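You operate a simulated robot arm through the tools that you are given. There is no shell and no other tool. Be economical: measure what you need, move in short steps, check, and stop when the job is done.

You run a simulated two-armed robot. Do the job below in one go: nothing can be reset, and whatever is moved stays where it is left.

## Task
Put the red fuse on top of the yellow bearing block. Put the white cup in the wash basin. Open the cool box lid, take the orange drink can from the inside of the cool box and leave it in the steel parts tray, then shut the lid. Pull the middle truck drawer open. Any order will do. Set down upright: white cup.

Only the result counts: the job must be done as asked and must still hold three seconds after the hand-in. Knocking over, shifting, dropping, spilling or breaking anything else fails it. A push-on lid holds only when it is set on centred and level and pressed home; a screw cap is set on level and turned clockwise until tight.

## Robot
Two 7-joint arms with two-finger parallel grippers on one trunk, on a base that drives. Base frame: it is fixed to the floor where the robot stands at the start and does not move with it; the origin is under the middle of the robot, x ahead of it, y to its left, z up. Readings come in mm, degrees, newtons and seconds.
The left shoulder is at the start at [70, 188, 1304], the right one opposite. With the tool pointing down near the work surface each hand reaches from about 180 to 760 mm from the robot's upright axis, wherever it stands, measured 20 degrees to its own side. Places, roughly: cool box lid [-100, -17000, 1100]; middle truck drawer [-1100, -17200, 1100]; orange drink can [0, -17000, 1000]; red fuse (2x1x4 cm) [500, -200, 1100]; steel parts tray (15x20x4 cm) [200, -16000, 900]; wash basin (27x26 cm) [160, -15760, 860]; white cup (8x7x9 cm) [200, -17100, 900]; yellow bearing block (9x5x7 cm) [-1800, 500, 1100]. Payload 3.91 kg a hand.
Tool frame (each hand has its own): the origin (TCP) lies between the finger pads and is the grasp point; the fingertips stand 30 mm ahead of it; z points along the fingers, y is the line along which they close. The gripper opens to 110 mm. The fingers are 20 mm wide and 10 mm thick; the gripper's body (48 by 112 mm) begins 55 mm behind the TCP.
Orientation is that of the tool frame in the base frame, as a unit quaternion [w, x, y, z]. With the fingers straight down and closing along the base's y, the tool's x points along the base's -x, its y along +y and its z along -z.

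## Interface
- The arms move only by the tool jog_arm. It takes "left_deltas", "right_deltas" or both (then of equal length, played together; a hand with none holds still); each is a list that holds one entry, the list of rows, each a list of 7 numbers: the shift along the tool's x, y, z in mm, then the turn, a rotation vector about the tool's x, y, z in degrees, then the opening, from 0 (shut) to 1 (fully open). In form: [[[tx, ty, tz, wx, wy, wz, grip], ...]]. A call has 1 to 10 rows; each row shifts and turns the commanded pose from where the row before left it, along the tool's axes as they then stand. Each row takes 0.2 s and may step no farther than 50 mm and 8.6 degrees from the row before; otherwise, or with a gripper value out of range, the whole call is refused. Where a pose cannot be reached the arm comes as near as it can. A force on the tool above 40 N (or 10 N above the force at the start of the call, whichever is more), or a blocked arm, ends the call early, and 0.2 s more pass. Each finger travels about 72 mm/s and halts on what it meets, pressing with about 28 N; the grip force reading is that of the motor and also rises with nothing between the fingers. The clock runs only during rows and for 0.2 s after the last one: add rows that do not move to give the fingers time. It gives the time, the measured TCP pose, the force on the tool (base axes), the opening and the grip force at its end, in the units of the frame above (readings bear some noise), with the torque about the TCP (base axes, N m) and any sound that the robot's microphone picked up.
- Cameras (640 x 400 px; columns grow to the right, rows downward): "scene" is now at [115.6, -54, 1539.7]; the picture's right is [-0.49, -0.87, -0.00], its down [-0.39, 0.22, -0.89] and it looks along [0.78, -0.44, -0.45] (base axes); focal length 268 px, centre (320, 200). "left" rides on the left gripper at [72, -17, -103] in its tool frame; the picture's right is [0.23, 0.97, 0.00], its down [-0.76, 0.18, -0.62] and it looks along [-0.61, 0.14, 0.78] (tool axes); focal length 222 px, centre (320, 200). "right" rides on the right gripper at [72, 17, -103] in its tool frame; the picture's right is [-0.23, 0.97, 0.00], its down [-0.76, -0.18, -0.62] and it looks along [-0.61, -0.14, 0.78] (tool axes); focal length 222 px, centre (320, 200). There is no depth. A picture from a camera that has moved, and an enlarged one, comes with that camera's place and axes in the base frame and with its lens. The place of the scene camera against the robot may be out by one fixed shift of up to 18 mm in any direction.
- grab_frame(camera): a new picture of that camera. The clock stands still meanwhile.
- raise_lower(by): slides the trunk up (or, below 0, down) by that many mm; the arms and the scene camera ride with it, the base frame stays. It gives what a move gives, with no picture.
- steer(legs): drives the robot by 1 to 6 legs, each [ahead, turn to the left] in mm and degrees, along the robot's own axes; the way and the turn of a leg run together, so that a leg with both is an arc; at most 1500 mm and 180 degrees a leg. The arms and the cameras ride along, it lands a little off, and it stops where it bumps. It gives what a move gives.
- aim_head(pan, tilt): turns the head with the scene camera to pan (to the left, within 86 degrees either way) and tilt (down, from -29 to 69), counted from straight ahead of the robot. It gives what a move gives.
- zoom(camera, box): a new picture of the part [left, top, right, bottom] of that camera's present view, enlarged. The clock stands still meanwhile.
- job_done(): hands the job in; it is judged then, once.

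Go step by step. Nothing tells you exact positions but the pictures and the camera data: compare them with the known pose of the tool, close in by small moves and look again before you grip or let go. The budget is 165 turns and 130 pictures, counting those below and the enlarged ones. Unless the task says otherwise, let go and move clear before handing in.

The tools are called after "Call:" as a command line: name --argument value ..., lists and objects as JSON in quotes. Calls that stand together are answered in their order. jog_arm: Moves the arms, as the interface text tells. Its arguments: {"type":"object","properties":{"left_deltas":{"type":"array","items":{"type":"array","items":{"type":"array","items":{"type":"number"}}}},"right_deltas":{"type":"array","items":{"type":"array","items":{"type":"array","items":{"type":"number"}}}}},"required":[]} The other tools are called the same way: raise_lower (by) slides the trunk up or down; steer (legs) drives the base; aim_head (pan, tilt) turns the head that bears the scene camera; grab_frame (camera) takes a picture; zoom (camera, box) takes an enlarged picture of a part of a camera's view; job_done () hands the job in.

At the start:

```text
clock: 0.0
left_ee_pos: [456.1, 31.1, 1321.9]
left_ee_rot: [0.0, 0.001, 1.0, 0.0]
left_force: [0.6, 0.7, 0.9]
left_torque: [0.03, -0.03, 0.01]
left_gripper_width: 110.3
left_grip_force: 0.1
right_ee_pos: [428.3, -465.3, 1375.0]
right_ee_rot: [0.0, 0.0, 1.0, 0.001]
right_force: [-0.3, 0.4, 1.1]
right_torque: [-0.01, 0.02, -0.04]
right_gripper_width: 109.9
right_grip_force: 0.1
trunk travel left (down, up): [-814.0, 126.0]
robot x, y, heading: [0.9, -1.1, -0.0]
head pan, tilt: [-29.6, 26.6]
```

scene: 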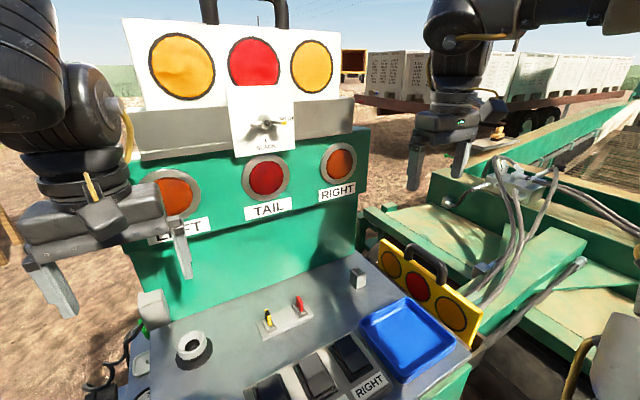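
right: 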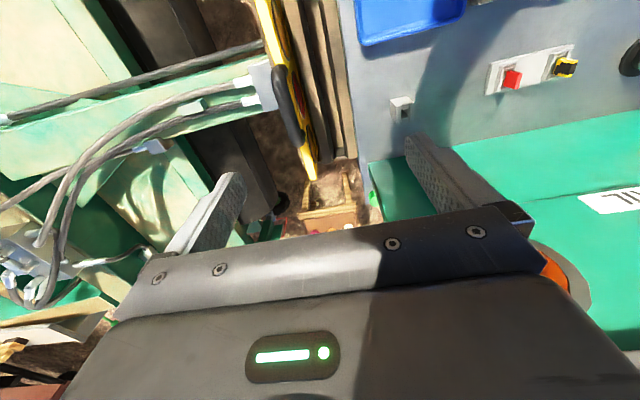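
left: 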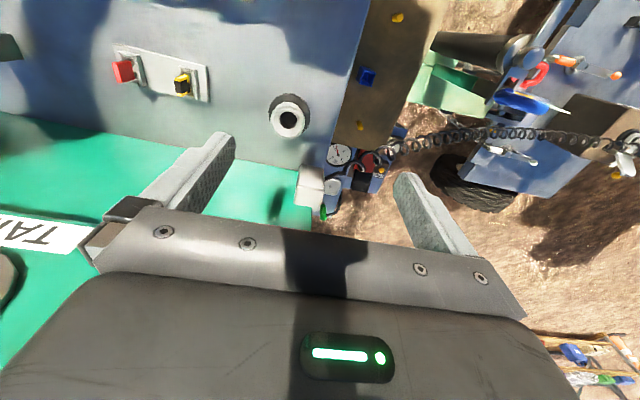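

I see the bench with the red fuse next to a yellow one in a small holder; let me look closer.

Call:
zoom --camera "scene" --box '[220, 270, 380, 370]'

Call:
zoom --camera "right" --box '[440, 30, 640, 155]'

Call:
zoom --camera "left" --box '[70, 20, 270, 145]'

```text
4.00 times, centred on (300, 320) of scene
camera zoom: at [115.6, -54.0, 1539.7], right [-0.49, -0.87, 0.0], down [-0.39, 0.22, -0.89], along [0.78, -0.44, -0.45], focal length 1071 px, centre (400, -280)
```

zoom: 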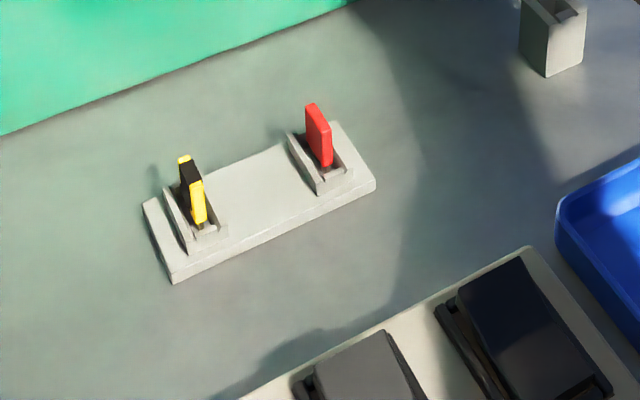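

```text
3.20 times, centred on (540, 92) of right
camera zoom: at [357.9, -448.6, 1479.0], right [0.23, 0.97, 0.0], down [0.76, -0.18, 0.62], along [0.61, -0.14, -0.78], focal length 711 px, centre (-384, 544)
```

zoom: 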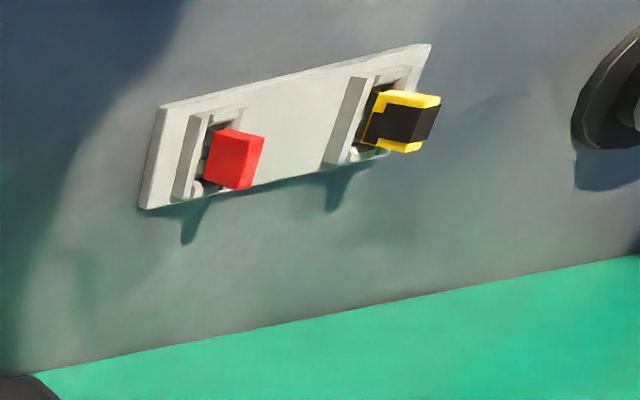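

```text
3.20 times, centred on (170, 82) of left
camera zoom: at [383.7, 15.7, 1425.9], right [-0.23, 0.97, 0.0], down [0.76, 0.18, 0.62], along [0.61, 0.14, -0.78], focal length 711 px, centre (800, 576)
```

zoom: 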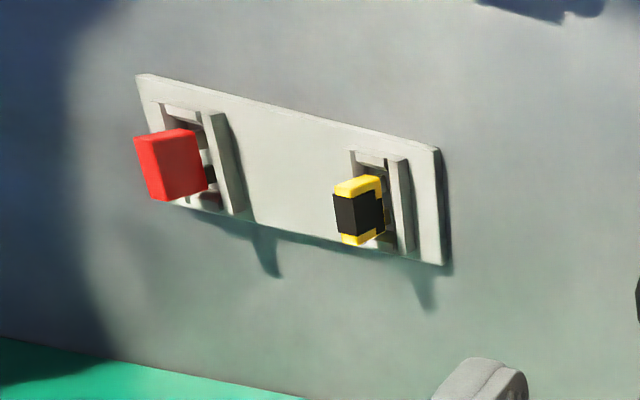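

The red fuse is at about [482,-198,1130], thin along y, between low ridges of its holder. I bring the right hand above it.

Call:
jog_arm --right_deltas '[[[-8, 38, 15, 0, 0, 0, 0.5], [-8, 38, 15, 0, 0, 0, 0.5], [-8, 38, 15, 0, 0, 0, 0.5], [-8, 38, 15, 0, 0, 0, 0.5], [-8, 38, 15, 0, 0, 0, 0.5], [-7, 38, 15, 0, 0, 0, 0.5], [-7, 38, 15, 0, 0, 0, 0.5], [0, 0, 0, 0, 0, 0, 0.5]]]'

Call:
zoom --camera "right" --box '[200, 50, 440, 200]'

Call:
zoom --camera "scene" --box '[220, 230, 380, 330]'

```text
clock: 1.8
left_ee_pos: [456.5, 31.7, 1322.3]
left_ee_rot: [-0.001, 0.0, 1.0, 0.001]
left_force: [0.8, -0.4, 0.7]
left_torque: [-0.02, 0.04, 0.0]
left_gripper_width: 109.9
left_grip_force: 0.0
right_ee_pos: [462.3, -240.3, 1265.3]
right_ee_rot: [0.001, 0.0, 1.0, 0.002]
right_force: [0.6, -0.1, -0.1]
right_torque: [0.01, -0.01, -0.02]
right_gripper_width: 54.9
right_grip_force: 0.0
right hand out of reach, approached as far as the arm can: row 6, 7
trunk travel left (down, up): [-814.0, 126.0]
robot x, y, heading: [1.7, -1.9, 0.1]
head pan, tilt: [-29.6, 26.6]
```

```text
2.67 times, centred on (320, 125) of right
camera zoom: at [390.5, -223.4, 1369.3], right [0.23, 0.97, 0.0], down [0.76, -0.18, 0.62], along [0.61, -0.14, -0.78], focal length 592 px, centre (320, 400)
```

zoom: 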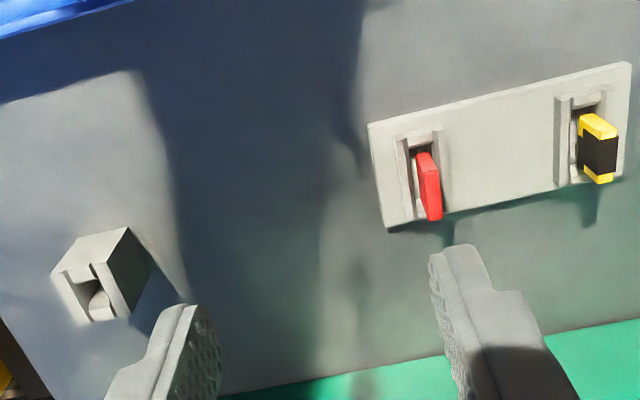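

```text
4.00 times, centred on (300, 280) of scene
camera zoom: at [115.6, -53.6, 1539.8], right [-0.49, -0.87, 0.0], down [-0.39, 0.22, -0.89], along [0.78, -0.44, -0.45], focal length 1071 px, centre (400, -120)
```

zoom: 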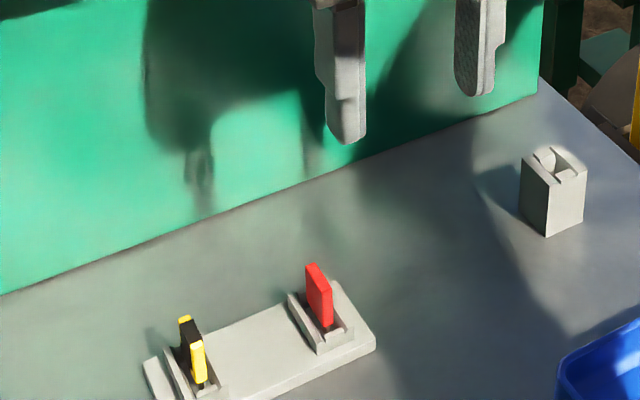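

The hand stops short in y because the wrist is high; raising the trunk should give reach, then I descend again.

Call:
raise_lower --by 120

Call:
jog_arm --right_deltas '[[[-6, 10, 30, 0, 0, 0, 0.5], [-6, 10, 30, 0, 0, 0, 0.5], [-6, 10, 30, 0, 0, 0, 0.5], [0, 10, 30, 0, 0, 0, 0.5], [0, 0, 30, 0, 0, 0, 0.5], [0, 0, 0, 0, 0, 0, 0.5]]]'

Call:
grab_frame --camera "right"

Call:
grab_frame --camera "scene"

```text
clock: 3.3
left_ee_pos: [457.3, 30.9, 1442.7]
left_ee_rot: [0.0, 0.0, 1.0, 0.0]
left_force: [-0.5, 0.6, 0.4]
left_torque: [-0.03, -0.05, 0.01]
left_gripper_width: 110.1
left_grip_force: 0.1
right_ee_pos: [461.7, -240.5, 1385.9]
right_ee_rot: [0.001, 0.0, 1.0, 0.001]
right_force: [0.7, 0.6, -0.3]
right_torque: [0.02, 0.02, 0.0]
right_gripper_width: 55.0
right_grip_force: 0.0
trunk travel left (down, up): [-934.0, 6.0]
robot x, y, heading: [-1.9, 0.8, -0.1]
head pan, tilt: [-29.6, 26.6]
```

```text
clock: 4.7
left_ee_pos: [456.0, 32.3, 1441.6]
left_ee_rot: [0.0, 0.0, 1.0, 0.001]
left_force: [0.4, 0.0, 0.8]
left_torque: [0.01, 0.01, 0.0]
left_gripper_width: 110.1
left_grip_force: 0.0
right_ee_pos: [472.5, -226.9, 1234.9]
right_ee_rot: [0.0, -0.001, 1.0, 0.003]
right_force: [-0.7, -0.1, 0.0]
right_torque: [-0.02, 0.02, -0.02]
right_gripper_width: 54.9
right_grip_force: 0.0
right hand out of reach, approached as far as the arm can: row 2, 3, 4, 5
trunk travel left (down, up): [-934.0, 6.0]
robot x, y, heading: [4.1, 0.0, 0.3]
head pan, tilt: [-29.6, 26.6]
```

```text
121 pictures are left
camera right: at [400.8, -210.7, 1339.3], right [0.23, 0.97, 0.01], down [0.76, -0.18, 0.62], along [0.61, -0.14, -0.78], focal length 222 px, centre (320, 200)
```

right: 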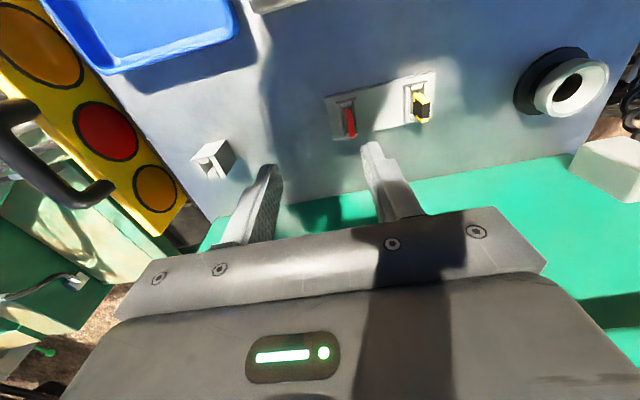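

```text
120 pictures are left
camera scene: at [115.4, -54.0, 1659.8], right [-0.49, -0.87, 0.0], down [-0.39, 0.22, -0.89], along [0.78, -0.44, -0.45], focal length 268 px, centre (320, 200)
```

scene: 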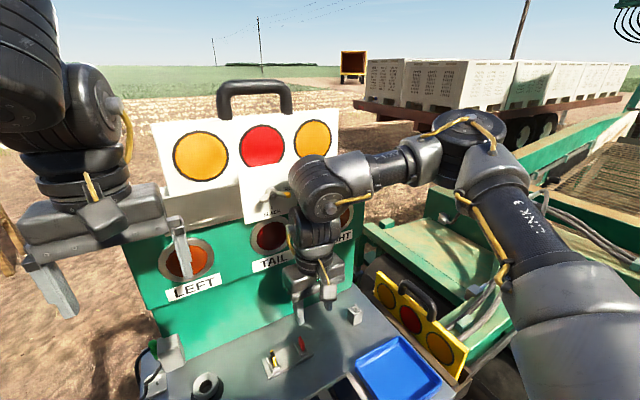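

The hand stopped at y=-227, so I test whether it is a true limit with a pure sideways step and lower height.

Call:
jog_arm --right_deltas '[[[0, 10, 10, 0, 0, 0, 0.5], [-5, 10, 10, 0, 0, 0, 0.5], [-5, 10, 10, 0, 0, 0, 0.5], [0, 0, 0, 0, 0, 0, 0.5], [0, 0, 0, 0, 0, 0, 0.5]]]'

```text
clock: 5.9
left_ee_pos: [457.1, 32.3, 1442.9]
left_ee_rot: [0.001, 0.0, 1.0, -0.001]
left_force: [0.4, 0.2, 0.1]
left_torque: [-0.02, 0.03, -0.01]
left_gripper_width: 109.8
left_grip_force: 0.0
right_ee_pos: [471.8, -230.8, 1223.8]
right_ee_rot: [0.001, 0.0, 1.0, 0.003]
right_force: [-0.6, -0.1, 0.4]
right_torque: [0.03, 0.0, -0.02]
right_gripper_width: 54.9
right_grip_force: 0.1
right hand out of reach, approached as far as the arm can: row 1, 2, 3
trunk travel left (down, up): [-934.0, 6.0]
robot x, y, heading: [-1.3, 1.0, -0.1]
head pan, tilt: [-29.6, 26.6]
```

It's a joint limit, so I'll lift the hand and turn the robot left 15°, which puts the fuse more to the right side.

Call:
jog_arm --right_deltas '[[[0, -10, -30, 0, 0, 0, 0.5], [0, -10, -30, 0, 0, 0, 0.5], [0, 0, 0, 0, 0, 0, 0.5]]]'

Call:
steer --legs '[[0, 15]]'

```text
clock: 6.7
left_ee_pos: [457.2, 32.0, 1441.5]
left_ee_rot: [0.0, 0.001, 1.0, -0.001]
left_force: [0.7, -1.1, 0.5]
left_torque: [-0.01, 0.02, -0.07]
left_gripper_width: 109.9
left_grip_force: 0.1
right_ee_pos: [474.5, -249.0, 1283.2]
right_ee_rot: [0.001, -0.001, 1.0, 0.002]
right_force: [-0.3, -0.3, 0.9]
right_torque: [0.0, -0.02, -0.02]
right_gripper_width: 54.9
right_grip_force: 0.0
trunk travel left (down, up): [-934.0, 6.0]
robot x, y, heading: [-2.3, -4.8, -0.1]
head pan, tilt: [-29.6, 26.6]
```

```text
clock: 7.7
left_ee_pos: [445.4, 74.0, 1442.1]
left_ee_rot: [-0.001, -0.045, 0.999, -0.001]
left_force: [2.3, 0.7, 0.2]
left_torque: [-0.03, 0.13, -0.02]
left_gripper_width: 110.0
left_grip_force: 0.1
right_ee_pos: [493.1, -233.9, 1282.3]
right_ee_rot: [-0.006, -0.008, 1.0, 0.019]
right_force: [-43.4, -10.9, 7.3]
right_torque: [1.28, -4.43, 0.06]
right_gripper_width: 55.0
right_grip_force: 0.0
trunk travel left (down, up): [-934.0, 6.0]
robot x, y, heading: [-3.0, 0.1, 4.1]
head pan, tilt: [-29.6, 26.6]
stopped in leg 1: the robot was blocked; the commanded pose is now the measured one
```

The hand touched the panel in front of it; I back it off right away and look.

Call:
jog_arm --right_deltas '[[[15, 0, 0, 0, 0, 0, 0.5], [25, -5, 0, 0, 0, 0, 0.5], [25, -5, 0, 0, 0, 0, 0.5], [25, -5, 0, 0, 0, 0, 0.5], [0, 0, 0, 0, 0, 0, 0.5]]]'

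Call:
aim_head --pan -25 --tilt 35

Call:
grab_frame --camera "scene"

Call:
grab_frame --camera "left"

```text
clock: 8.0
left_ee_pos: [435.2, 131.0, 1434.7]
left_ee_rot: [-0.003, -0.053, 0.998, -0.025]
left_force: [0.1, 0.9, -0.1]
left_torque: [-0.01, -0.03, -0.01]
left_gripper_width: 109.8
left_grip_force: 0.0
right_ee_pos: [490.4, -227.9, 1288.5]
right_ee_rot: [-0.008, 0.005, 0.999, 0.034]
right_force: [2.8, -16.4, -2.3]
right_torque: [1.27, 0.29, -0.03]
right_gripper_width: 55.1
right_grip_force: 0.0
right hand out of reach, approached as far as the arm can: row 1
trunk travel left (down, up): [-934.0, 6.0]
robot x, y, heading: [-0.1, -1.7, 3.7]
head pan, tilt: [-29.6, 26.6]
stopped in row 1 (right hand): the arm was blocked; the commanded pose is now the measured one
```

```text
clock: 8.7
left_ee_pos: [436.4, 127.3, 1434.3]
left_ee_rot: [-0.001, -0.053, 0.998, -0.024]
left_force: [-0.1, 0.1, 1.0]
left_torque: [0.0, 0.02, -0.02]
left_gripper_width: 109.9
left_grip_force: 0.0
right_ee_pos: [490.9, -227.1, 1288.9]
right_ee_rot: [-0.008, -0.003, 0.999, 0.038]
right_force: [0.0, -0.5, 0.4]
right_torque: [0.03, 0.03, 0.01]
right_gripper_width: 55.0
right_grip_force: 0.1
trunk travel left (down, up): [-934.0, 6.0]
robot x, y, heading: [2.9, 1.4, 4.5]
head pan, tilt: [-25.0, 35.0]
```

```text
119 pictures are left
camera scene: at [118.1, -113.1, 1647.8], right [-0.36, -0.93, -0.04], down [-0.54, 0.24, -0.81], along [0.77, -0.26, -0.59], focal length 268 px, centre (320, 200)
```

scene: 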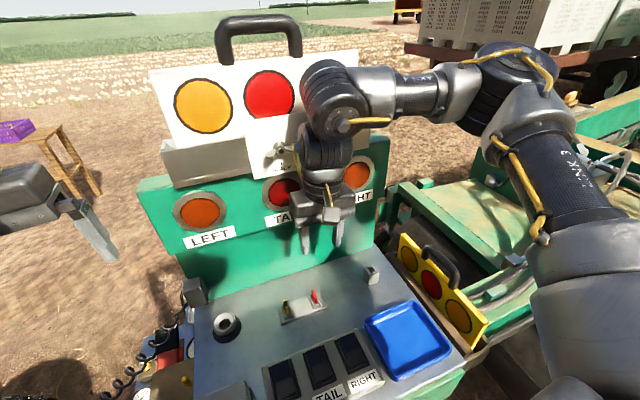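

```text
118 pictures are left
camera left: at [365.5, 108.0, 1539.5], right [-0.33, 0.94, -0.04], down [0.74, 0.29, 0.61], along [0.59, 0.17, -0.79], focal length 222 px, centre (320, 200)
```

left: 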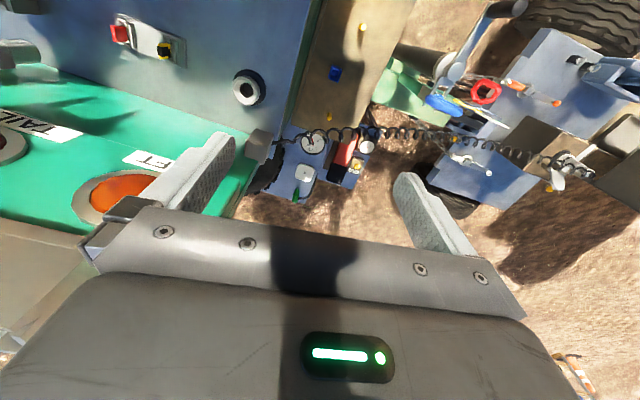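

Forces are now zero but the trunk seems leant slightly; I ease the right hand back from the panel again in small steps.

Call:
jog_arm --right_deltas '[[[5, -5, 0, 0, 0, 0, 0.5], [10, -5, 0, 0, 0, 0, 0.5], [10, -5, 0, 0, 0, 0, 0.5], [10, -5, 0, 0, 0, 0, 0.5], [0, 0, 0, 0, 0, 0, 0.5]]]'

Call:
grab_frame --camera "scene"

```text
clock: 10.1
left_ee_pos: [423.4, 177.3, 1426.2]
left_ee_rot: [-0.002, -0.074, 0.996, -0.046]
left_force: [-0.6, -0.3, -0.3]
left_torque: [0.02, -0.05, 0.0]
left_gripper_width: 110.1
left_grip_force: 0.0
right_ee_pos: [490.6, -220.4, 1297.6]
right_ee_rot: [-0.005, 0.014, 0.998, 0.053]
right_force: [-0.7, 0.6, 1.5]
right_torque: [-0.05, -0.04, -0.02]
right_gripper_width: 55.2
right_grip_force: 0.1
right hand out of reach, approached as far as the arm can: row 1, 2, 3, 4
trunk travel left (down, up): [-934.0, 6.0]
robot x, y, heading: [-0.5, -0.4, 3.7]
head pan, tilt: [-25.0, 35.0]
stopped in row 5 (right hand): the arm was blocked; the commanded pose is now the measured one
```

```text
117 pictures are left
camera scene: at [110.5, -110.5, 1648.1], right [-0.36, -0.93, -0.04], down [-0.53, 0.24, -0.81], along [0.77, -0.27, -0.58], focal length 268 px, centre (320, 200)
```

scene: 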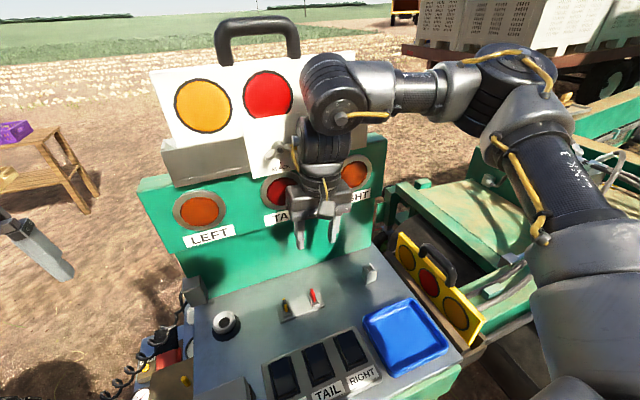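

The wrist link seems jammed against the white sign plate. I drive the robot straight back to free it.

Call:
steer --legs '[[-80, 0]]'

Call:
grab_frame --camera "scene"

```text
clock: 10.8
left_ee_pos: [407.1, 239.4, 1408.3]
left_ee_rot: [0.006, -0.112, 0.99, -0.089]
left_force: [0.9, 0.1, -0.1]
left_torque: [0.02, 0.01, 0.0]
left_gripper_width: 109.9
left_grip_force: 0.0
right_ee_pos: [493.1, -196.8, 1307.5]
right_ee_rot: [-0.002, 0.024, 0.998, 0.061]
right_force: [-1.0, 0.5, -0.5]
right_torque: [0.01, -0.03, 0.02]
right_gripper_width: 54.8
right_grip_force: 0.0
trunk travel left (down, up): [-934.0, 6.0]
robot x, y, heading: [-1.3, -1.8, 2.8]
head pan, tilt: [-25.0, 35.0]
stopped in leg 1: the robot was blocked; the commanded pose is now the measured one
```

```text
116 pictures are left
camera scene: at [107.6, -80.7, 1647.0], right [-0.37, -0.93, -0.03], down [-0.53, 0.24, -0.82], along [0.76, -0.29, -0.58], focal length 268 px, centre (320, 200)
```

scene: 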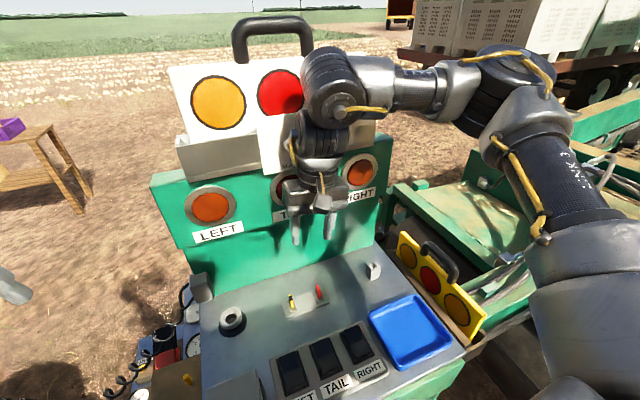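

Still blocked; I look around for what the robot is touching.

Call:
aim_head --pan 50 --tilt 45

Call:
grab_frame --camera "scene"

Call:
aim_head --pan -70 --tilt 50

Call:
grab_frame --camera "scene"

Call:
grab_frame --camera "right"

```text
clock: 12.2
left_ee_pos: [406.3, 233.7, 1412.3]
left_ee_rot: [0.007, -0.112, 0.99, -0.084]
left_force: [0.4, -0.1, -0.2]
left_torque: [0.0, -0.02, -0.01]
left_gripper_width: 109.9
left_grip_force: 0.0
right_ee_pos: [494.1, -196.0, 1308.0]
right_ee_rot: [-0.003, 0.017, 0.998, 0.063]
right_force: [0.1, -0.3, -0.5]
right_torque: [-0.01, -0.03, 0.0]
right_gripper_width: 55.1
right_grip_force: 0.0
trunk travel left (down, up): [-934.0, 6.0]
robot x, y, heading: [-2.7, -3.0, 3.4]
head pan, tilt: [50.0, 45.0]
```

```text
115 pictures are left
camera scene: at [74.6, 14.0, 1635.4], right [0.8, -0.6, -0.01], down [-0.42, -0.55, -0.72], along [0.43, 0.59, -0.69], focal length 268 px, centre (320, 200)
```

scene: 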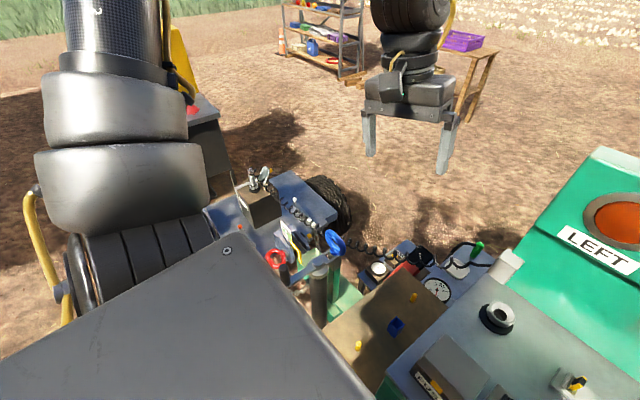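

```text
clock: 14.2
left_ee_pos: [407.0, 234.1, 1410.9]
left_ee_rot: [0.007, -0.113, 0.99, -0.085]
left_force: [-1.1, -0.4, 0.2]
left_torque: [-0.02, 0.01, 0.0]
left_gripper_width: 110.1
left_grip_force: 0.1
right_ee_pos: [492.2, -196.3, 1306.9]
right_ee_rot: [-0.004, 0.019, 0.998, 0.063]
right_force: [-0.3, 0.1, -1.0]
right_torque: [0.01, 0.02, -0.01]
right_gripper_width: 55.1
right_grip_force: 0.1
trunk travel left (down, up): [-934.0, 6.0]
robot x, y, heading: [-1.0, -0.3, 3.3]
head pan, tilt: [-70.0, 50.0]
```

```text
114 pictures are left
camera scene: at [56.6, -122.0, 1624.6], right [-0.92, -0.4, -0.02], down [-0.3, 0.72, -0.62], along [0.26, -0.57, -0.78], focal length 268 px, centre (320, 200)
```

scene: 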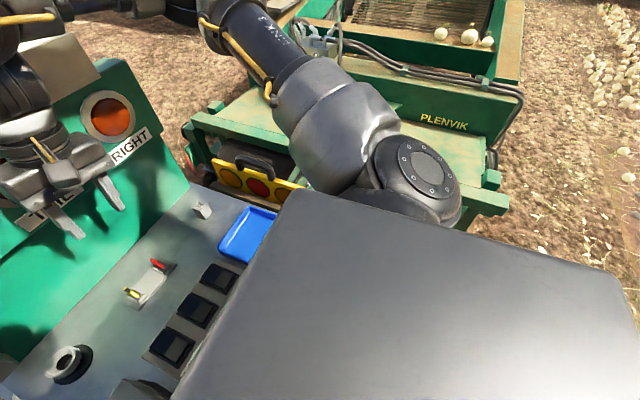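

```text
113 pictures are left
camera right: at [423.3, -189.4, 1412.9], right [0.26, 0.96, 0.12], down [0.76, -0.28, 0.59], along [0.6, -0.06, -0.8], focal length 222 px, centre (320, 200)
```

right: 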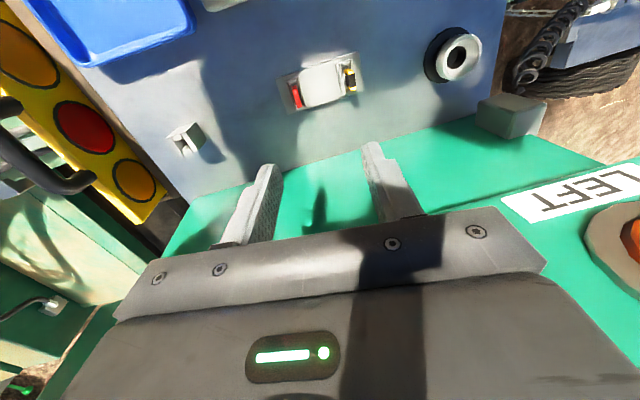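

Nothing obvious behind the robot, so the right arm itself must be hung up. I try small right-hand moves to find a free direction.

Call:
jog_arm --right_deltas '[[[0, 0, -8, 0, 0, 0, 0.5], [0, 0, -8, 0, 0, 0, 0.5]]]'

Call:
jog_arm --right_deltas '[[[0, -8, 0, 0, 0, 0, 0.5], [0, -8, 0, 0, 0, 0, 0.5]]]'

Call:
jog_arm --right_deltas '[[[8, 0, 0, 0, 0, 0, 0.5], [8, 0, 0, 0, 0, 0, 0.5]]]'

```text
clock: 15.0
left_ee_pos: [402.4, 250.0, 1404.7]
left_ee_rot: [0.008, -0.129, 0.987, -0.095]
left_force: [-0.4, -0.3, -0.7]
left_torque: [-0.02, 0.0, 0.01]
left_gripper_width: 109.9
left_grip_force: 0.0
right_ee_pos: [493.0, -194.5, 1310.3]
right_ee_rot: [-0.001, 0.023, 0.997, 0.067]
right_force: [-0.4, 0.1, -0.2]
right_torque: [0.01, -0.01, 0.01]
right_gripper_width: 54.9
right_grip_force: 0.0
right hand out of reach, approached as far as the arm can: row 1, 2
trunk travel left (down, up): [-934.0, 6.0]
robot x, y, heading: [-5.9, -1.7, 3.4]
head pan, tilt: [-70.0, 50.0]
stopped in row 2 (right hand): the arm was blocked; the commanded pose is now the measured one
```

```text
clock: 15.8
left_ee_pos: [396.7, 263.8, 1399.4]
left_ee_rot: [0.01, -0.147, 0.984, -0.104]
left_force: [-0.3, 0.3, -0.4]
left_torque: [-0.02, -0.05, 0.02]
left_gripper_width: 110.0
left_grip_force: 0.1
right_ee_pos: [492.9, -192.4, 1313.2]
right_ee_rot: [-0.003, 0.024, 0.997, 0.071]
right_force: [0.8, -13.5, 0.5]
right_torque: [1.72, -0.03, -0.24]
right_gripper_width: 54.8
right_grip_force: 0.0
right hand out of reach, approached as far as the arm can: row 1, 2
trunk travel left (down, up): [-934.0, 6.0]
robot x, y, heading: [-3.2, -2.6, 2.8]
head pan, tilt: [-70.0, 50.0]
stopped in row 2 (right hand): the arm was blocked; the commanded pose is now the measured one
```

```text
clock: 16.6
left_ee_pos: [394.2, 276.1, 1392.7]
left_ee_rot: [0.012, -0.165, 0.98, -0.111]
left_force: [-0.3, -0.3, -0.9]
left_torque: [0.0, -0.02, 0.0]
left_gripper_width: 109.9
left_grip_force: 0.0
right_ee_pos: [492.3, -192.2, 1318.5]
right_ee_rot: [-0.003, 0.023, 0.997, 0.077]
right_force: [-16.0, -14.2, -7.7]
right_torque: [1.74, -1.91, -0.04]
right_gripper_width: 54.9
right_grip_force: 0.1
right hand out of reach, approached as far as the arm can: row 1, 2
trunk travel left (down, up): [-934.0, 6.0]
robot x, y, heading: [-2.4, -1.1, 2.8]
head pan, tilt: [-70.0, 50.0]
stopped in row 2 (right hand): the arm was blocked; the commanded pose is now the measured one
```

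Sideways moves don't free it; the contact came from turning left, so I turn back to the right.

Call:
steer --legs '[[0, -5]]'

Call:
aim_head --pan -20 --tilt 10

Call:
grab_frame --camera "scene"

```text
clock: 17.5
left_ee_pos: [425.2, 252.6, 1389.8]
left_ee_rot: [0.001, -0.106, 0.988, -0.111]
left_force: [1.4, 0.0, -1.0]
left_torque: [0.01, 0.1, -0.01]
left_gripper_width: 110.0
left_grip_force: 0.0
right_ee_pos: [481.1, -208.4, 1313.4]
right_ee_rot: [-0.003, 0.061, 0.996, 0.066]
right_force: [-1.2, 4.7, -0.2]
right_torque: [-0.42, -0.11, 0.0]
right_gripper_width: 55.0
right_grip_force: 0.1
trunk travel left (down, up): [-934.0, 6.0]
robot x, y, heading: [-8.8, -2.1, -1.8]
head pan, tilt: [-70.0, 50.0]
```

```text
clock: 18.7
left_ee_pos: [427.3, 258.7, 1387.9]
left_ee_rot: [0.001, -0.107, 0.988, -0.114]
left_force: [0.7, -0.6, 0.5]
left_torque: [0.04, -0.01, 0.03]
left_gripper_width: 110.1
left_grip_force: 0.1
right_ee_pos: [483.1, -202.3, 1314.9]
right_ee_rot: [-0.004, 0.061, 0.996, 0.063]
right_force: [0.8, 0.1, -0.4]
right_torque: [0.03, 0.02, 0.01]
right_gripper_width: 55.0
right_grip_force: 0.1
trunk travel left (down, up): [-934.0, 6.0]
robot x, y, heading: [-3.1, -0.7, -1.8]
head pan, tilt: [-20.0, 10.0]
```

```text
112 pictures are left
camera scene: at [119.8, -49.6, 1686.5], right [-0.37, -0.93, 0.0], down [-0.16, 0.07, -0.98], along [0.91, -0.37, -0.17], focal length 268 px, centre (320, 200)
```

scene: 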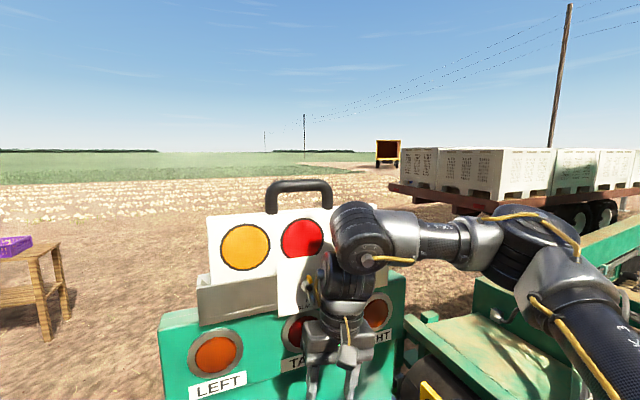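

The turn freed it and the body is upright again. Now back the robot away from the panel.

Call:
steer --legs '[[-120, 0]]'

Call:
grab_frame --camera "scene"

```text
clock: 19.9
left_ee_pos: [309.7, 265.5, 1386.3]
left_ee_rot: [-0.001, -0.107, 0.988, -0.114]
left_force: [0.5, -0.2, 0.4]
left_torque: [-0.02, 0.01, 0.0]
left_gripper_width: 110.1
left_grip_force: 0.1
right_ee_pos: [365.0, -196.5, 1312.2]
right_ee_rot: [-0.006, 0.061, 0.996, 0.062]
right_force: [0.4, 0.4, -1.5]
right_torque: [0.0, 0.0, 0.01]
right_gripper_width: 55.3
right_grip_force: 0.0
trunk travel left (down, up): [-934.0, 6.0]
robot x, y, heading: [-126.0, 5.8, -1.8]
head pan, tilt: [-20.0, 10.0]
```

```text
111 pictures are left
camera scene: at [3.3, -43.2, 1686.0], right [-0.37, -0.93, 0.0], down [-0.17, 0.06, -0.98], along [0.91, -0.37, -0.18], focal length 268 px, centre (320, 200)
```

scene: 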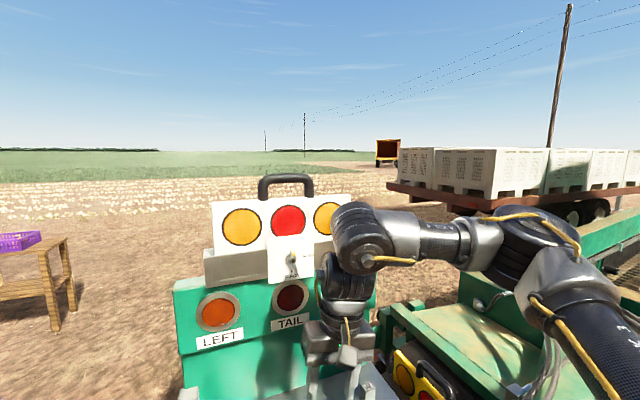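

Free now. I'll tilt the hand 25° so that the fingers point forward-down (wrist away from the sign), and approach.

Call:
jog_arm --right_deltas '[[[0, 0, 0, 1.4, -6.5, -2.1, 0.5], [0, 0, 0, 1.4, -6.5, -2.1, 0.5], [0, 0, 0, 1.4, -6.5, -2.1, 0.5], [0, 0, 0, 1.3, -6.3, -2.2, 0.5], [-6, -1, 31, 0, 0, 0, 0.5], [-6, -1, 31, 0, 0, 0, 0.5], [-6, -1, 31, 0, 0, 0, 0.5], [-6, 0, 31, 0, 0, 0, 0.5], [0, 0, 0, 0, 0, 0, 0.5]]]'

Call:
grab_frame --camera "right"

Call:
aim_head --pan -18 --tilt 40

Call:
grab_frame --camera "scene"

```text
clock: 21.9
left_ee_pos: [306.4, 265.2, 1388.2]
left_ee_rot: [0.0, -0.107, 0.988, -0.115]
left_force: [0.5, -0.4, -0.2]
left_torque: [-0.01, 0.04, -0.01]
left_gripper_width: 110.1
left_grip_force: 0.1
right_ee_pos: [466.8, -264.0, 1226.6]
right_ee_rot: [0.22, 0.0, 0.976, 0.001]
right_force: [-1.0, -0.4, 0.4]
right_torque: [-0.01, 0.04, -0.01]
right_gripper_width: 55.0
right_grip_force: 0.1
right hand out of reach, approached as far as the arm can: row 1, 2, 3, 4, 7, 8
trunk travel left (down, up): [-934.0, 6.0]
robot x, y, heading: [-122.1, 0.3, -2.0]
head pan, tilt: [-20.0, 10.0]
```

```text
110 pictures are left
camera right: at [357.9, -246.4, 1289.0], right [0.21, 0.97, 0.1], down [0.42, -0.18, 0.89], along [0.88, -0.14, -0.44], focal length 222 px, centre (320, 200)
```

right: 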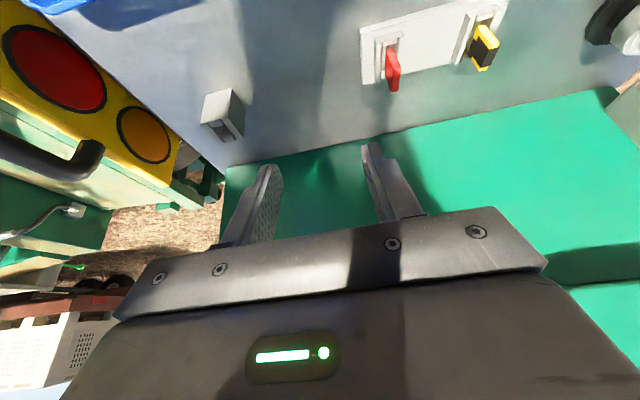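

```text
clock: 22.9
left_ee_pos: [305.7, 265.1, 1387.9]
left_ee_rot: [0.001, -0.106, 0.988, -0.114]
left_force: [0.1, -0.4, -0.4]
left_torque: [0.01, 0.03, 0.0]
left_gripper_width: 110.2
left_grip_force: 0.1
right_ee_pos: [465.9, -264.0, 1227.3]
right_ee_rot: [0.221, 0.001, 0.975, 0.0]
right_force: [-0.3, -0.3, -0.2]
right_torque: [-0.01, 0.03, 0.01]
right_gripper_width: 55.1
right_grip_force: 0.1
trunk travel left (down, up): [-934.0, 6.0]
robot x, y, heading: [-124.4, 4.6, -1.7]
head pan, tilt: [-18.0, 40.0]
```

```text
109 pictures are left
camera scene: at [-8.9, -37.7, 1639.0], right [-0.34, -0.94, 0.0], down [-0.6, 0.22, -0.77], along [0.72, -0.26, -0.64], focal length 268 px, centre (320, 200)
```

scene: 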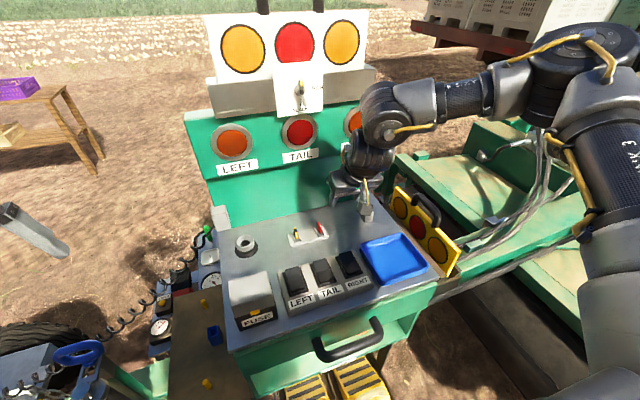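

Orientation holds but the hand can't come left enough; turning the robot left while keeping hand yaw should help. I retract first, then turn 20°.

Call:
jog_arm --right_deltas '[[[28, 0, -35, 0, 0, 0, 0.5], [28, 0, -35, 0, 0, 0, 0.5], [0, 0, 0, 0, 0, 0, 0.5]]]'

Call:
steer --legs '[[0, 22]]'

```text
clock: 23.7
left_ee_pos: [307.3, 262.2, 1386.9]
left_ee_rot: [0.0, -0.107, 0.988, -0.112]
left_force: [0.0, 0.9, -1.0]
left_torque: [0.01, 0.03, 0.04]
left_gripper_width: 109.8
left_grip_force: 0.0
right_ee_pos: [397.8, -266.2, 1260.2]
right_ee_rot: [0.22, 0.001, 0.975, 0.001]
right_force: [1.1, 0.0, 0.0]
right_torque: [0.0, 0.04, 0.01]
right_gripper_width: 54.8
right_grip_force: 0.1
right hand out of reach, approached as far as the arm can: row 2
trunk travel left (down, up): [-934.0, 6.0]
robot x, y, heading: [-122.4, 2.8, -2.1]
head pan, tilt: [-18.0, 40.0]
```

```text
clock: 25.3
left_ee_pos: [178.4, 403.6, 1389.1]
left_ee_rot: [0.023, -0.293, 0.949, -0.112]
left_force: [0.1, 0.1, 0.5]
left_torque: [0.05, 0.05, -0.01]
left_gripper_width: 109.9
left_grip_force: 0.0
right_ee_pos: [457.1, -50.9, 1261.7]
right_ee_rot: [0.216, -0.186, 0.958, 0.042]
right_force: [0.4, 0.0, 0.6]
right_torque: [-0.01, 0.01, -0.02]
right_gripper_width: 55.0
right_grip_force: 0.1
trunk travel left (down, up): [-934.0, 6.0]
robot x, y, heading: [-126.7, 3.1, 20.1]
head pan, tilt: [-18.0, 40.0]
```

Call:
jog_arm --right_deltas '[[[12.5, -34, -6, 0, 0, 0, 0.5], [12.5, -34, -6, 0, 0, 0, 0.5], [12.5, -34, -6, 0, 0, 0, 0.5], [12.5, -34, -6, 0, 0, 0, 0.5], [0, 0, 0, 2.3, 0, 5, 0.5], [0, 0, 0, 2.3, 0, 5, 0.5], [0, 0, 0, 2.3, 0, 5, 0.5], [0, 0, 0, 2.3, 0, 5, 0.5], [0, 0, 0, 0, 0, 0, 0.5]]]'

Call:
grab_frame --camera "right"

```text
clock: 27.3
left_ee_pos: [177.4, 406.6, 1389.5]
left_ee_rot: [0.024, -0.293, 0.949, -0.112]
left_force: [-0.5, -1.0, 0.4]
left_torque: [-0.01, 0.02, 0.0]
left_gripper_width: 110.0
left_grip_force: 0.2
right_ee_pos: [454.9, -198.2, 1262.3]
right_ee_rot: [0.219, -0.068, 0.973, 0.017]
right_force: [0.1, -0.2, -0.6]
right_torque: [-0.01, -0.03, 0.01]
right_gripper_width: 55.1
right_grip_force: 0.0
right hand out of reach, approached as far as the arm can: row 8
trunk travel left (down, up): [-934.0, 6.0]
robot x, y, heading: [-124.0, -0.5, 20.2]
head pan, tilt: [-18.0, 40.0]
```

```text
108 pictures are left
camera right: at [345.4, -195.8, 1324.8], right [0.07, 0.99, 0.1], down [0.44, -0.12, 0.89], along [0.9, -0.01, -0.45], focal length 222 px, centre (320, 200)
```

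right: 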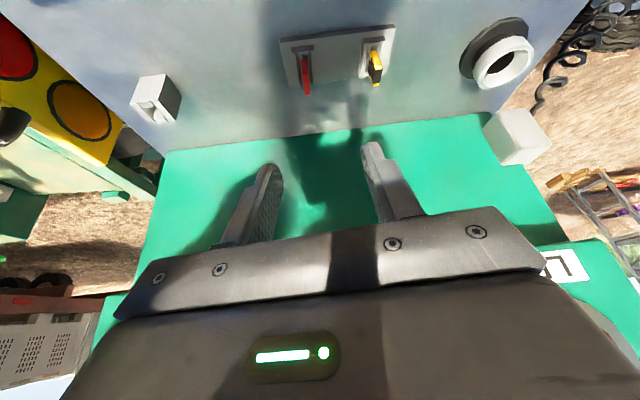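

Yaw is limited to within 8° here; another 12° of robot turn should clear it.

Call:
steer --legs '[[0, 13]]'

Call:
jog_arm --right_deltas '[[[11, -31, -5, 0, 0, 0, 0.3], [11, -31, -5, 0, 0, 0, 0.3], [11, -31, -5, 0, 0, 0, 0.3], [11, -31, -5, 0, 0, 0, 0.3], [0, 0, 0, 2.3, 0, 5, 0.3], [0, 0, 0, 2.3, 0, 5, 0.3], [0, 0, 0, 2.2, 0, 4.8, 0.3], [0, 0, 0, 2, 0, 4.2, 0.3], [0, 0, 0, 0, 0, 0, 0.3]]]'

Call:
zoom --camera "right" --box '[200, 0, 440, 150]'

```text
clock: 28.5
left_ee_pos: [78.5, 460.4, 1390.6]
left_ee_rot: [0.036, -0.399, 0.91, -0.11]
left_force: [0.8, -0.2, 0.9]
left_torque: [0.05, 0.02, -0.04]
left_gripper_width: 110.0
left_grip_force: 0.1
right_ee_pos: [486.6, -61.0, 1262.8]
right_ee_rot: [0.217, -0.178, 0.959, 0.043]
right_force: [-0.6, 0.1, -0.7]
right_torque: [0.04, 0.0, 0.0]
right_gripper_width: 55.1
right_grip_force: 0.2
trunk travel left (down, up): [-934.0, 6.0]
robot x, y, heading: [-124.9, 4.1, 33.2]
head pan, tilt: [-18.0, 40.0]
```

```text
clock: 30.5
left_ee_pos: [76.7, 464.0, 1389.4]
left_ee_rot: [0.035, -0.399, 0.91, -0.11]
left_force: [-0.1, 0.3, 1.0]
left_torque: [0.0, 0.01, 0.02]
left_gripper_width: 109.9
left_grip_force: 0.1
right_ee_pos: [483.8, -194.1, 1260.2]
right_ee_rot: [0.219, -0.042, 0.975, 0.014]
right_force: [-0.5, 0.0, -0.3]
right_torque: [0.0, 0.0, 0.01]
right_gripper_width: 32.8
right_grip_force: 0.0
right hand out of reach, approached as far as the arm can: row 8
trunk travel left (down, up): [-934.0, 6.0]
robot x, y, heading: [-130.0, -0.7, 33.4]
head pan, tilt: [-18.0, 40.0]
```

```text
2.67 times, centred on (320, 75) of right
camera zoom: at [374.8, -187.5, 1323.6], right [0.12, 0.99, 0.1], down [0.43, -0.15, 0.89], along [0.89, -0.06, -0.45], focal length 592 px, centre (320, 533)
```

zoom: 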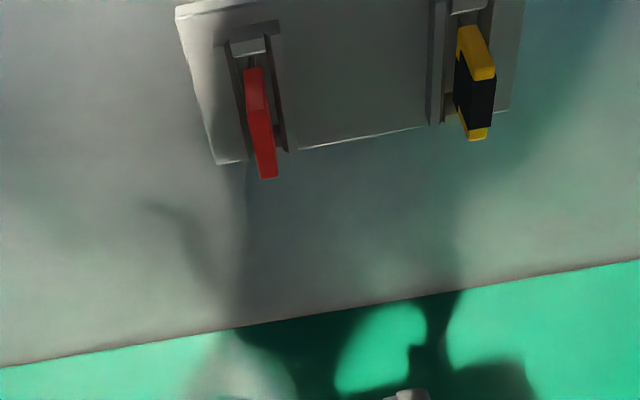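

Fuse is at about [481,-197.5], top z≈1140. I descend to just above it and check.

Call:
jog_arm --right_deltas '[[[14, -1, 21, 0, 0, 0, 0.3], [14, -1, 21, 0, 0, 0, 0.3], [14, -0.5, 21, 0, 0, 0, 0.3], [0, 0, 0, 0, 0, 0, 0.3]]]'

Call:
aim_head --pan -52 --tilt 38

Call:
zoom --camera "right" --box '[200, 0, 440, 150]'

Call:
zoom --camera "scene" --box '[240, 120, 400, 220]'

```text
clock: 31.5
left_ee_pos: [74.8, 462.7, 1389.8]
left_ee_rot: [0.036, -0.4, 0.909, -0.111]
left_force: [0.1, 0.2, -0.5]
left_torque: [0.01, 0.0, -0.03]
left_gripper_width: 109.8
left_grip_force: 0.0
right_ee_pos: [473.6, -197.8, 1188.9]
right_ee_rot: [0.219, -0.041, 0.975, 0.013]
right_force: [-0.3, 0.6, 0.0]
right_torque: [0.03, -0.01, 0.01]
right_gripper_width: 32.8
right_grip_force: 0.1
trunk travel left (down, up): [-934.0, 6.0]
robot x, y, heading: [-125.5, -0.3, 33.3]
head pan, tilt: [-18.0, 40.0]
```

```text
clock: 32.5
left_ee_pos: [77.4, 462.8, 1389.4]
left_ee_rot: [0.036, -0.399, 0.91, -0.11]
left_force: [0.1, 0.2, -0.4]
left_torque: [-0.04, -0.01, 0.04]
left_gripper_width: 110.2
left_grip_force: 0.0
right_ee_pos: [475.0, -198.5, 1189.2]
right_ee_rot: [0.219, -0.04, 0.975, 0.013]
right_force: [0.7, 0.1, -0.1]
right_torque: [0.01, 0.03, -0.02]
right_gripper_width: 33.2
right_grip_force: 0.0
trunk travel left (down, up): [-934.0, 6.0]
robot x, y, heading: [-125.0, 2.1, 33.1]
head pan, tilt: [-52.0, 38.0]
```

```text
2.67 times, centred on (320, 75) of right
camera zoom: at [365.1, -190.8, 1251.7], right [0.12, 0.99, 0.1], down [0.43, -0.15, 0.89], along [0.89, -0.06, -0.45], focal length 592 px, centre (320, 533)
```

zoom: 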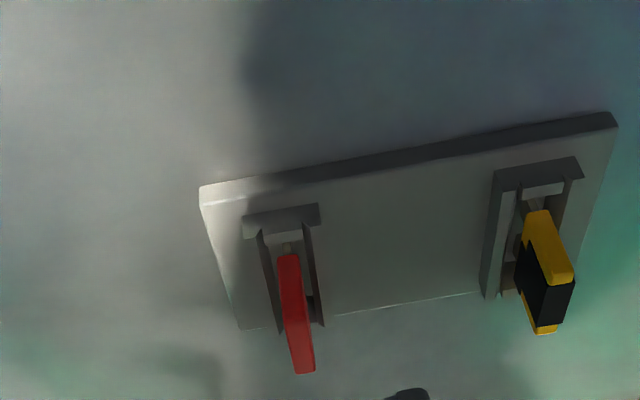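

```text
4.00 times, centred on (320, 170) of scene
camera zoom: at [-14.9, -7.4, 1641.9], right [-0.32, -0.95, 0.0], down [-0.58, 0.2, -0.79], along [0.75, -0.25, -0.62], focal length 1071 px, centre (320, 320)
```

zoom: 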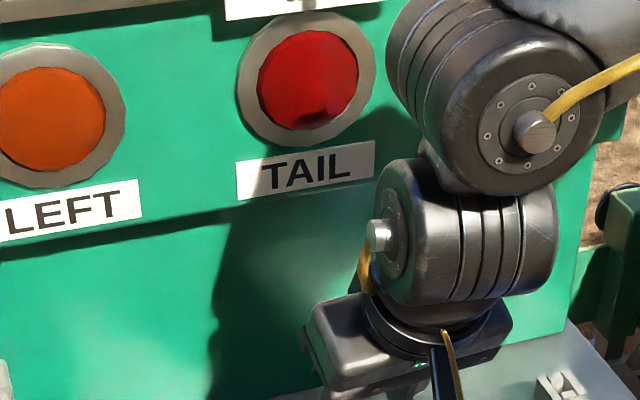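

Aligned. Descend 38 mm straight down and close.

Call:
jog_arm --right_deltas '[[[9, 0, 17, 0, 0, 0, 0.3], [9, 0, 17, 0, 0, 0, 0.3], [0, 0, 0, 0, 0, 0, 0.3]]]'

Call:
grab_frame --camera "right"

```text
clock: 33.3
left_ee_pos: [77.0, 463.9, 1390.5]
left_ee_rot: [0.035, -0.399, 0.91, -0.11]
left_force: [0.0, 0.1, -0.1]
left_torque: [-0.01, 0.02, 0.05]
left_gripper_width: 110.1
left_grip_force: 0.0
right_ee_pos: [473.3, -198.3, 1150.8]
right_ee_rot: [0.22, -0.042, 0.974, 0.014]
right_force: [-0.2, 0.4, 0.8]
right_torque: [-0.02, -0.01, 0.01]
right_gripper_width: 33.2
right_grip_force: 0.1
trunk travel left (down, up): [-934.0, 6.0]
robot x, y, heading: [-124.2, 1.5, 33.2]
head pan, tilt: [-52.0, 38.0]
```

```text
104 pictures are left
camera right: at [363.0, -191.3, 1212.4], right [0.12, 0.99, 0.11], down [0.43, -0.15, 0.89], along [0.89, -0.06, -0.45], focal length 222 px, centre (320, 200)
```

right: 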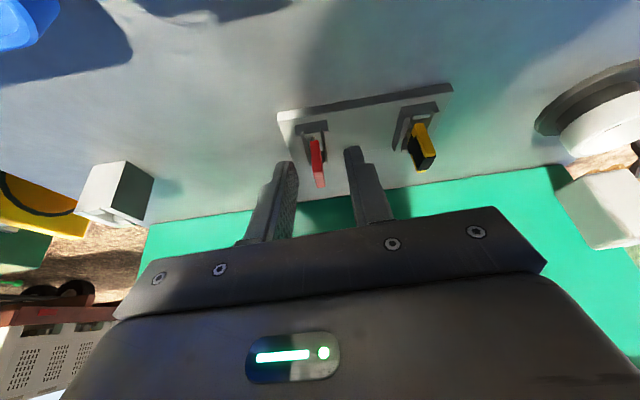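

Call:
jog_arm --right_deltas '[[[0, 0, 0, 0, 0, 0, 0.0], [0, 0, 0, 0, 0, 0, 0.0], [0, 0, 0, 0, 0, 0, 0.0], [0, 0, 0, 0, 0, 0, 0.0]]]'

Call:
jog_arm --right_deltas '[[[-2, 0, -5, 0, 0, 0, 0.0], [-5, 0, -9, 0, 0, 0, 0.0], [-9, 0, -17, 0, 0, 0, 0.0], [-9, 0, -18, 0, 0, 0, 0.0], [-15, 0, -31, 0, 0, 0, 0.0], [0, 0, 0, 0, 0, 0, 0.0]]]'

Call:
grab_frame --camera "right"

```text
clock: 34.3
left_ee_pos: [76.6, 463.3, 1389.1]
left_ee_rot: [0.035, -0.399, 0.91, -0.11]
left_force: [-0.1, 0.5, 0.6]
left_torque: [0.02, 0.0, 0.03]
left_gripper_width: 110.0
left_grip_force: 0.0
right_ee_pos: [473.4, -198.6, 1150.3]
right_ee_rot: [0.22, -0.042, 0.975, 0.014]
right_force: [0.7, -1.5, 0.7]
right_torque: [-0.05, -0.03, -0.03]
right_gripper_width: 1.8
right_grip_force: 28.4
trunk travel left (down, up): [-934.0, 6.0]
robot x, y, heading: [-122.2, 4.7, 33.3]
head pan, tilt: [-52.0, 38.0]
```

```text
clock: 35.7
left_ee_pos: [77.0, 464.4, 1389.2]
left_ee_rot: [0.036, -0.399, 0.91, -0.111]
left_force: [0.6, -0.3, 0.2]
left_torque: [0.05, 0.01, -0.01]
left_gripper_width: 110.1
left_grip_force: 0.0
right_ee_pos: [473.2, -196.9, 1237.0]
right_ee_rot: [0.22, -0.042, 0.974, 0.012]
right_force: [0.0, 0.6, 0.4]
right_torque: [0.0, -0.01, 0.0]
right_gripper_width: 1.6
right_grip_force: 27.9
trunk travel left (down, up): [-934.0, 6.0]
robot x, y, heading: [-121.9, -1.7, 33.3]
head pan, tilt: [-52.0, 38.0]
```

```text
103 pictures are left
camera right: at [363.9, -188.7, 1299.3], right [0.12, 0.99, 0.1], down [0.43, -0.15, 0.89], along [0.89, -0.06, -0.45], focal length 222 px, centre (320, 200)
```

right: 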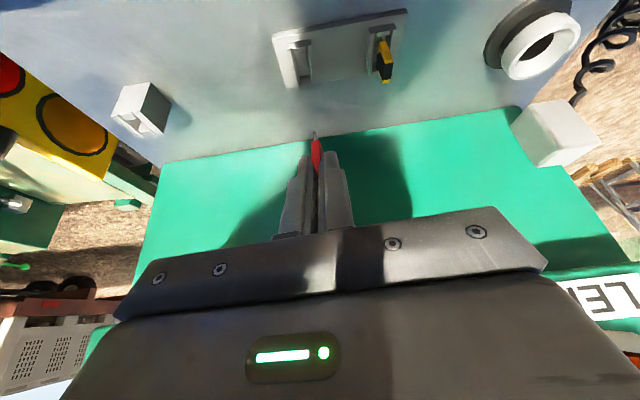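

The fuse is out of its holder and between the fingers; check it closely before driving.

Call:
zoom --camera "right" --box '[260, 115, 380, 190]'

Call:
aim_head --pan 80 --tilt 15

Call:
grab_frame --camera "scene"

```text
5.33 times, centred on (320, 152) of right
camera zoom: at [363.9, -188.7, 1299.3], right [0.12, 0.99, 0.1], down [0.43, -0.15, 0.89], along [0.89, -0.06, -0.45], focal length 1185 px, centre (320, 453)
```

zoom: 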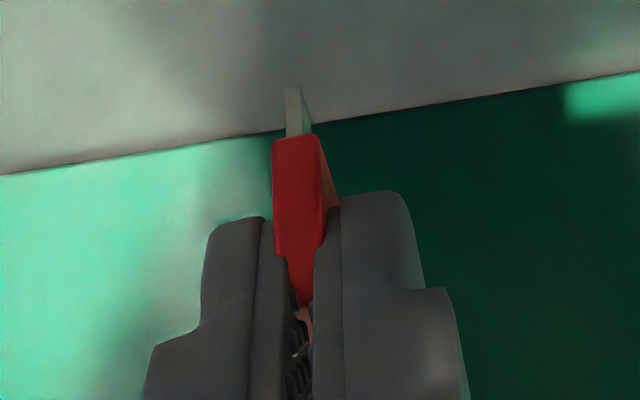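

```text
clock: 37.8
left_ee_pos: [75.9, 463.5, 1390.2]
left_ee_rot: [0.036, -0.399, 0.91, -0.11]
left_force: [0.3, 0.6, 0.8]
left_torque: [-0.03, 0.0, -0.05]
left_gripper_width: 109.9
left_grip_force: 0.1
right_ee_pos: [474.0, -196.6, 1236.2]
right_ee_rot: [0.22, -0.042, 0.975, 0.013]
right_force: [-0.3, 0.4, -0.5]
right_torque: [0.0, 0.0, 0.01]
right_gripper_width: 1.4
right_grip_force: 27.9
trunk travel left (down, up): [-934.0, 6.0]
robot x, y, heading: [-124.8, 2.3, 33.3]
head pan, tilt: [80.0, 15.0]
```

```text
101 pictures are left
camera scene: at [-133.3, 106.1, 1678.5], right [0.92, 0.39, 0.0], down [0.1, -0.24, -0.97], along [-0.38, 0.89, -0.26], focal length 268 px, centre (320, 200)
```

scene: 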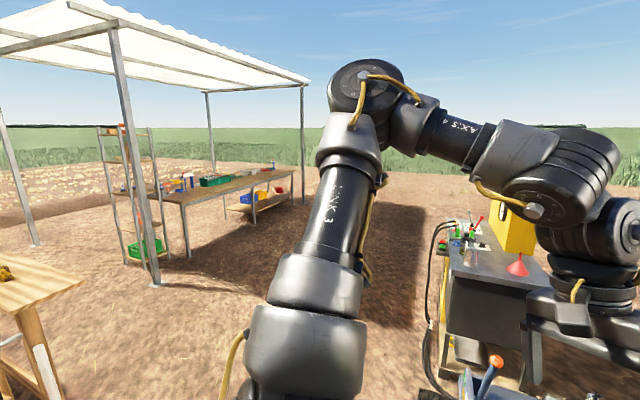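

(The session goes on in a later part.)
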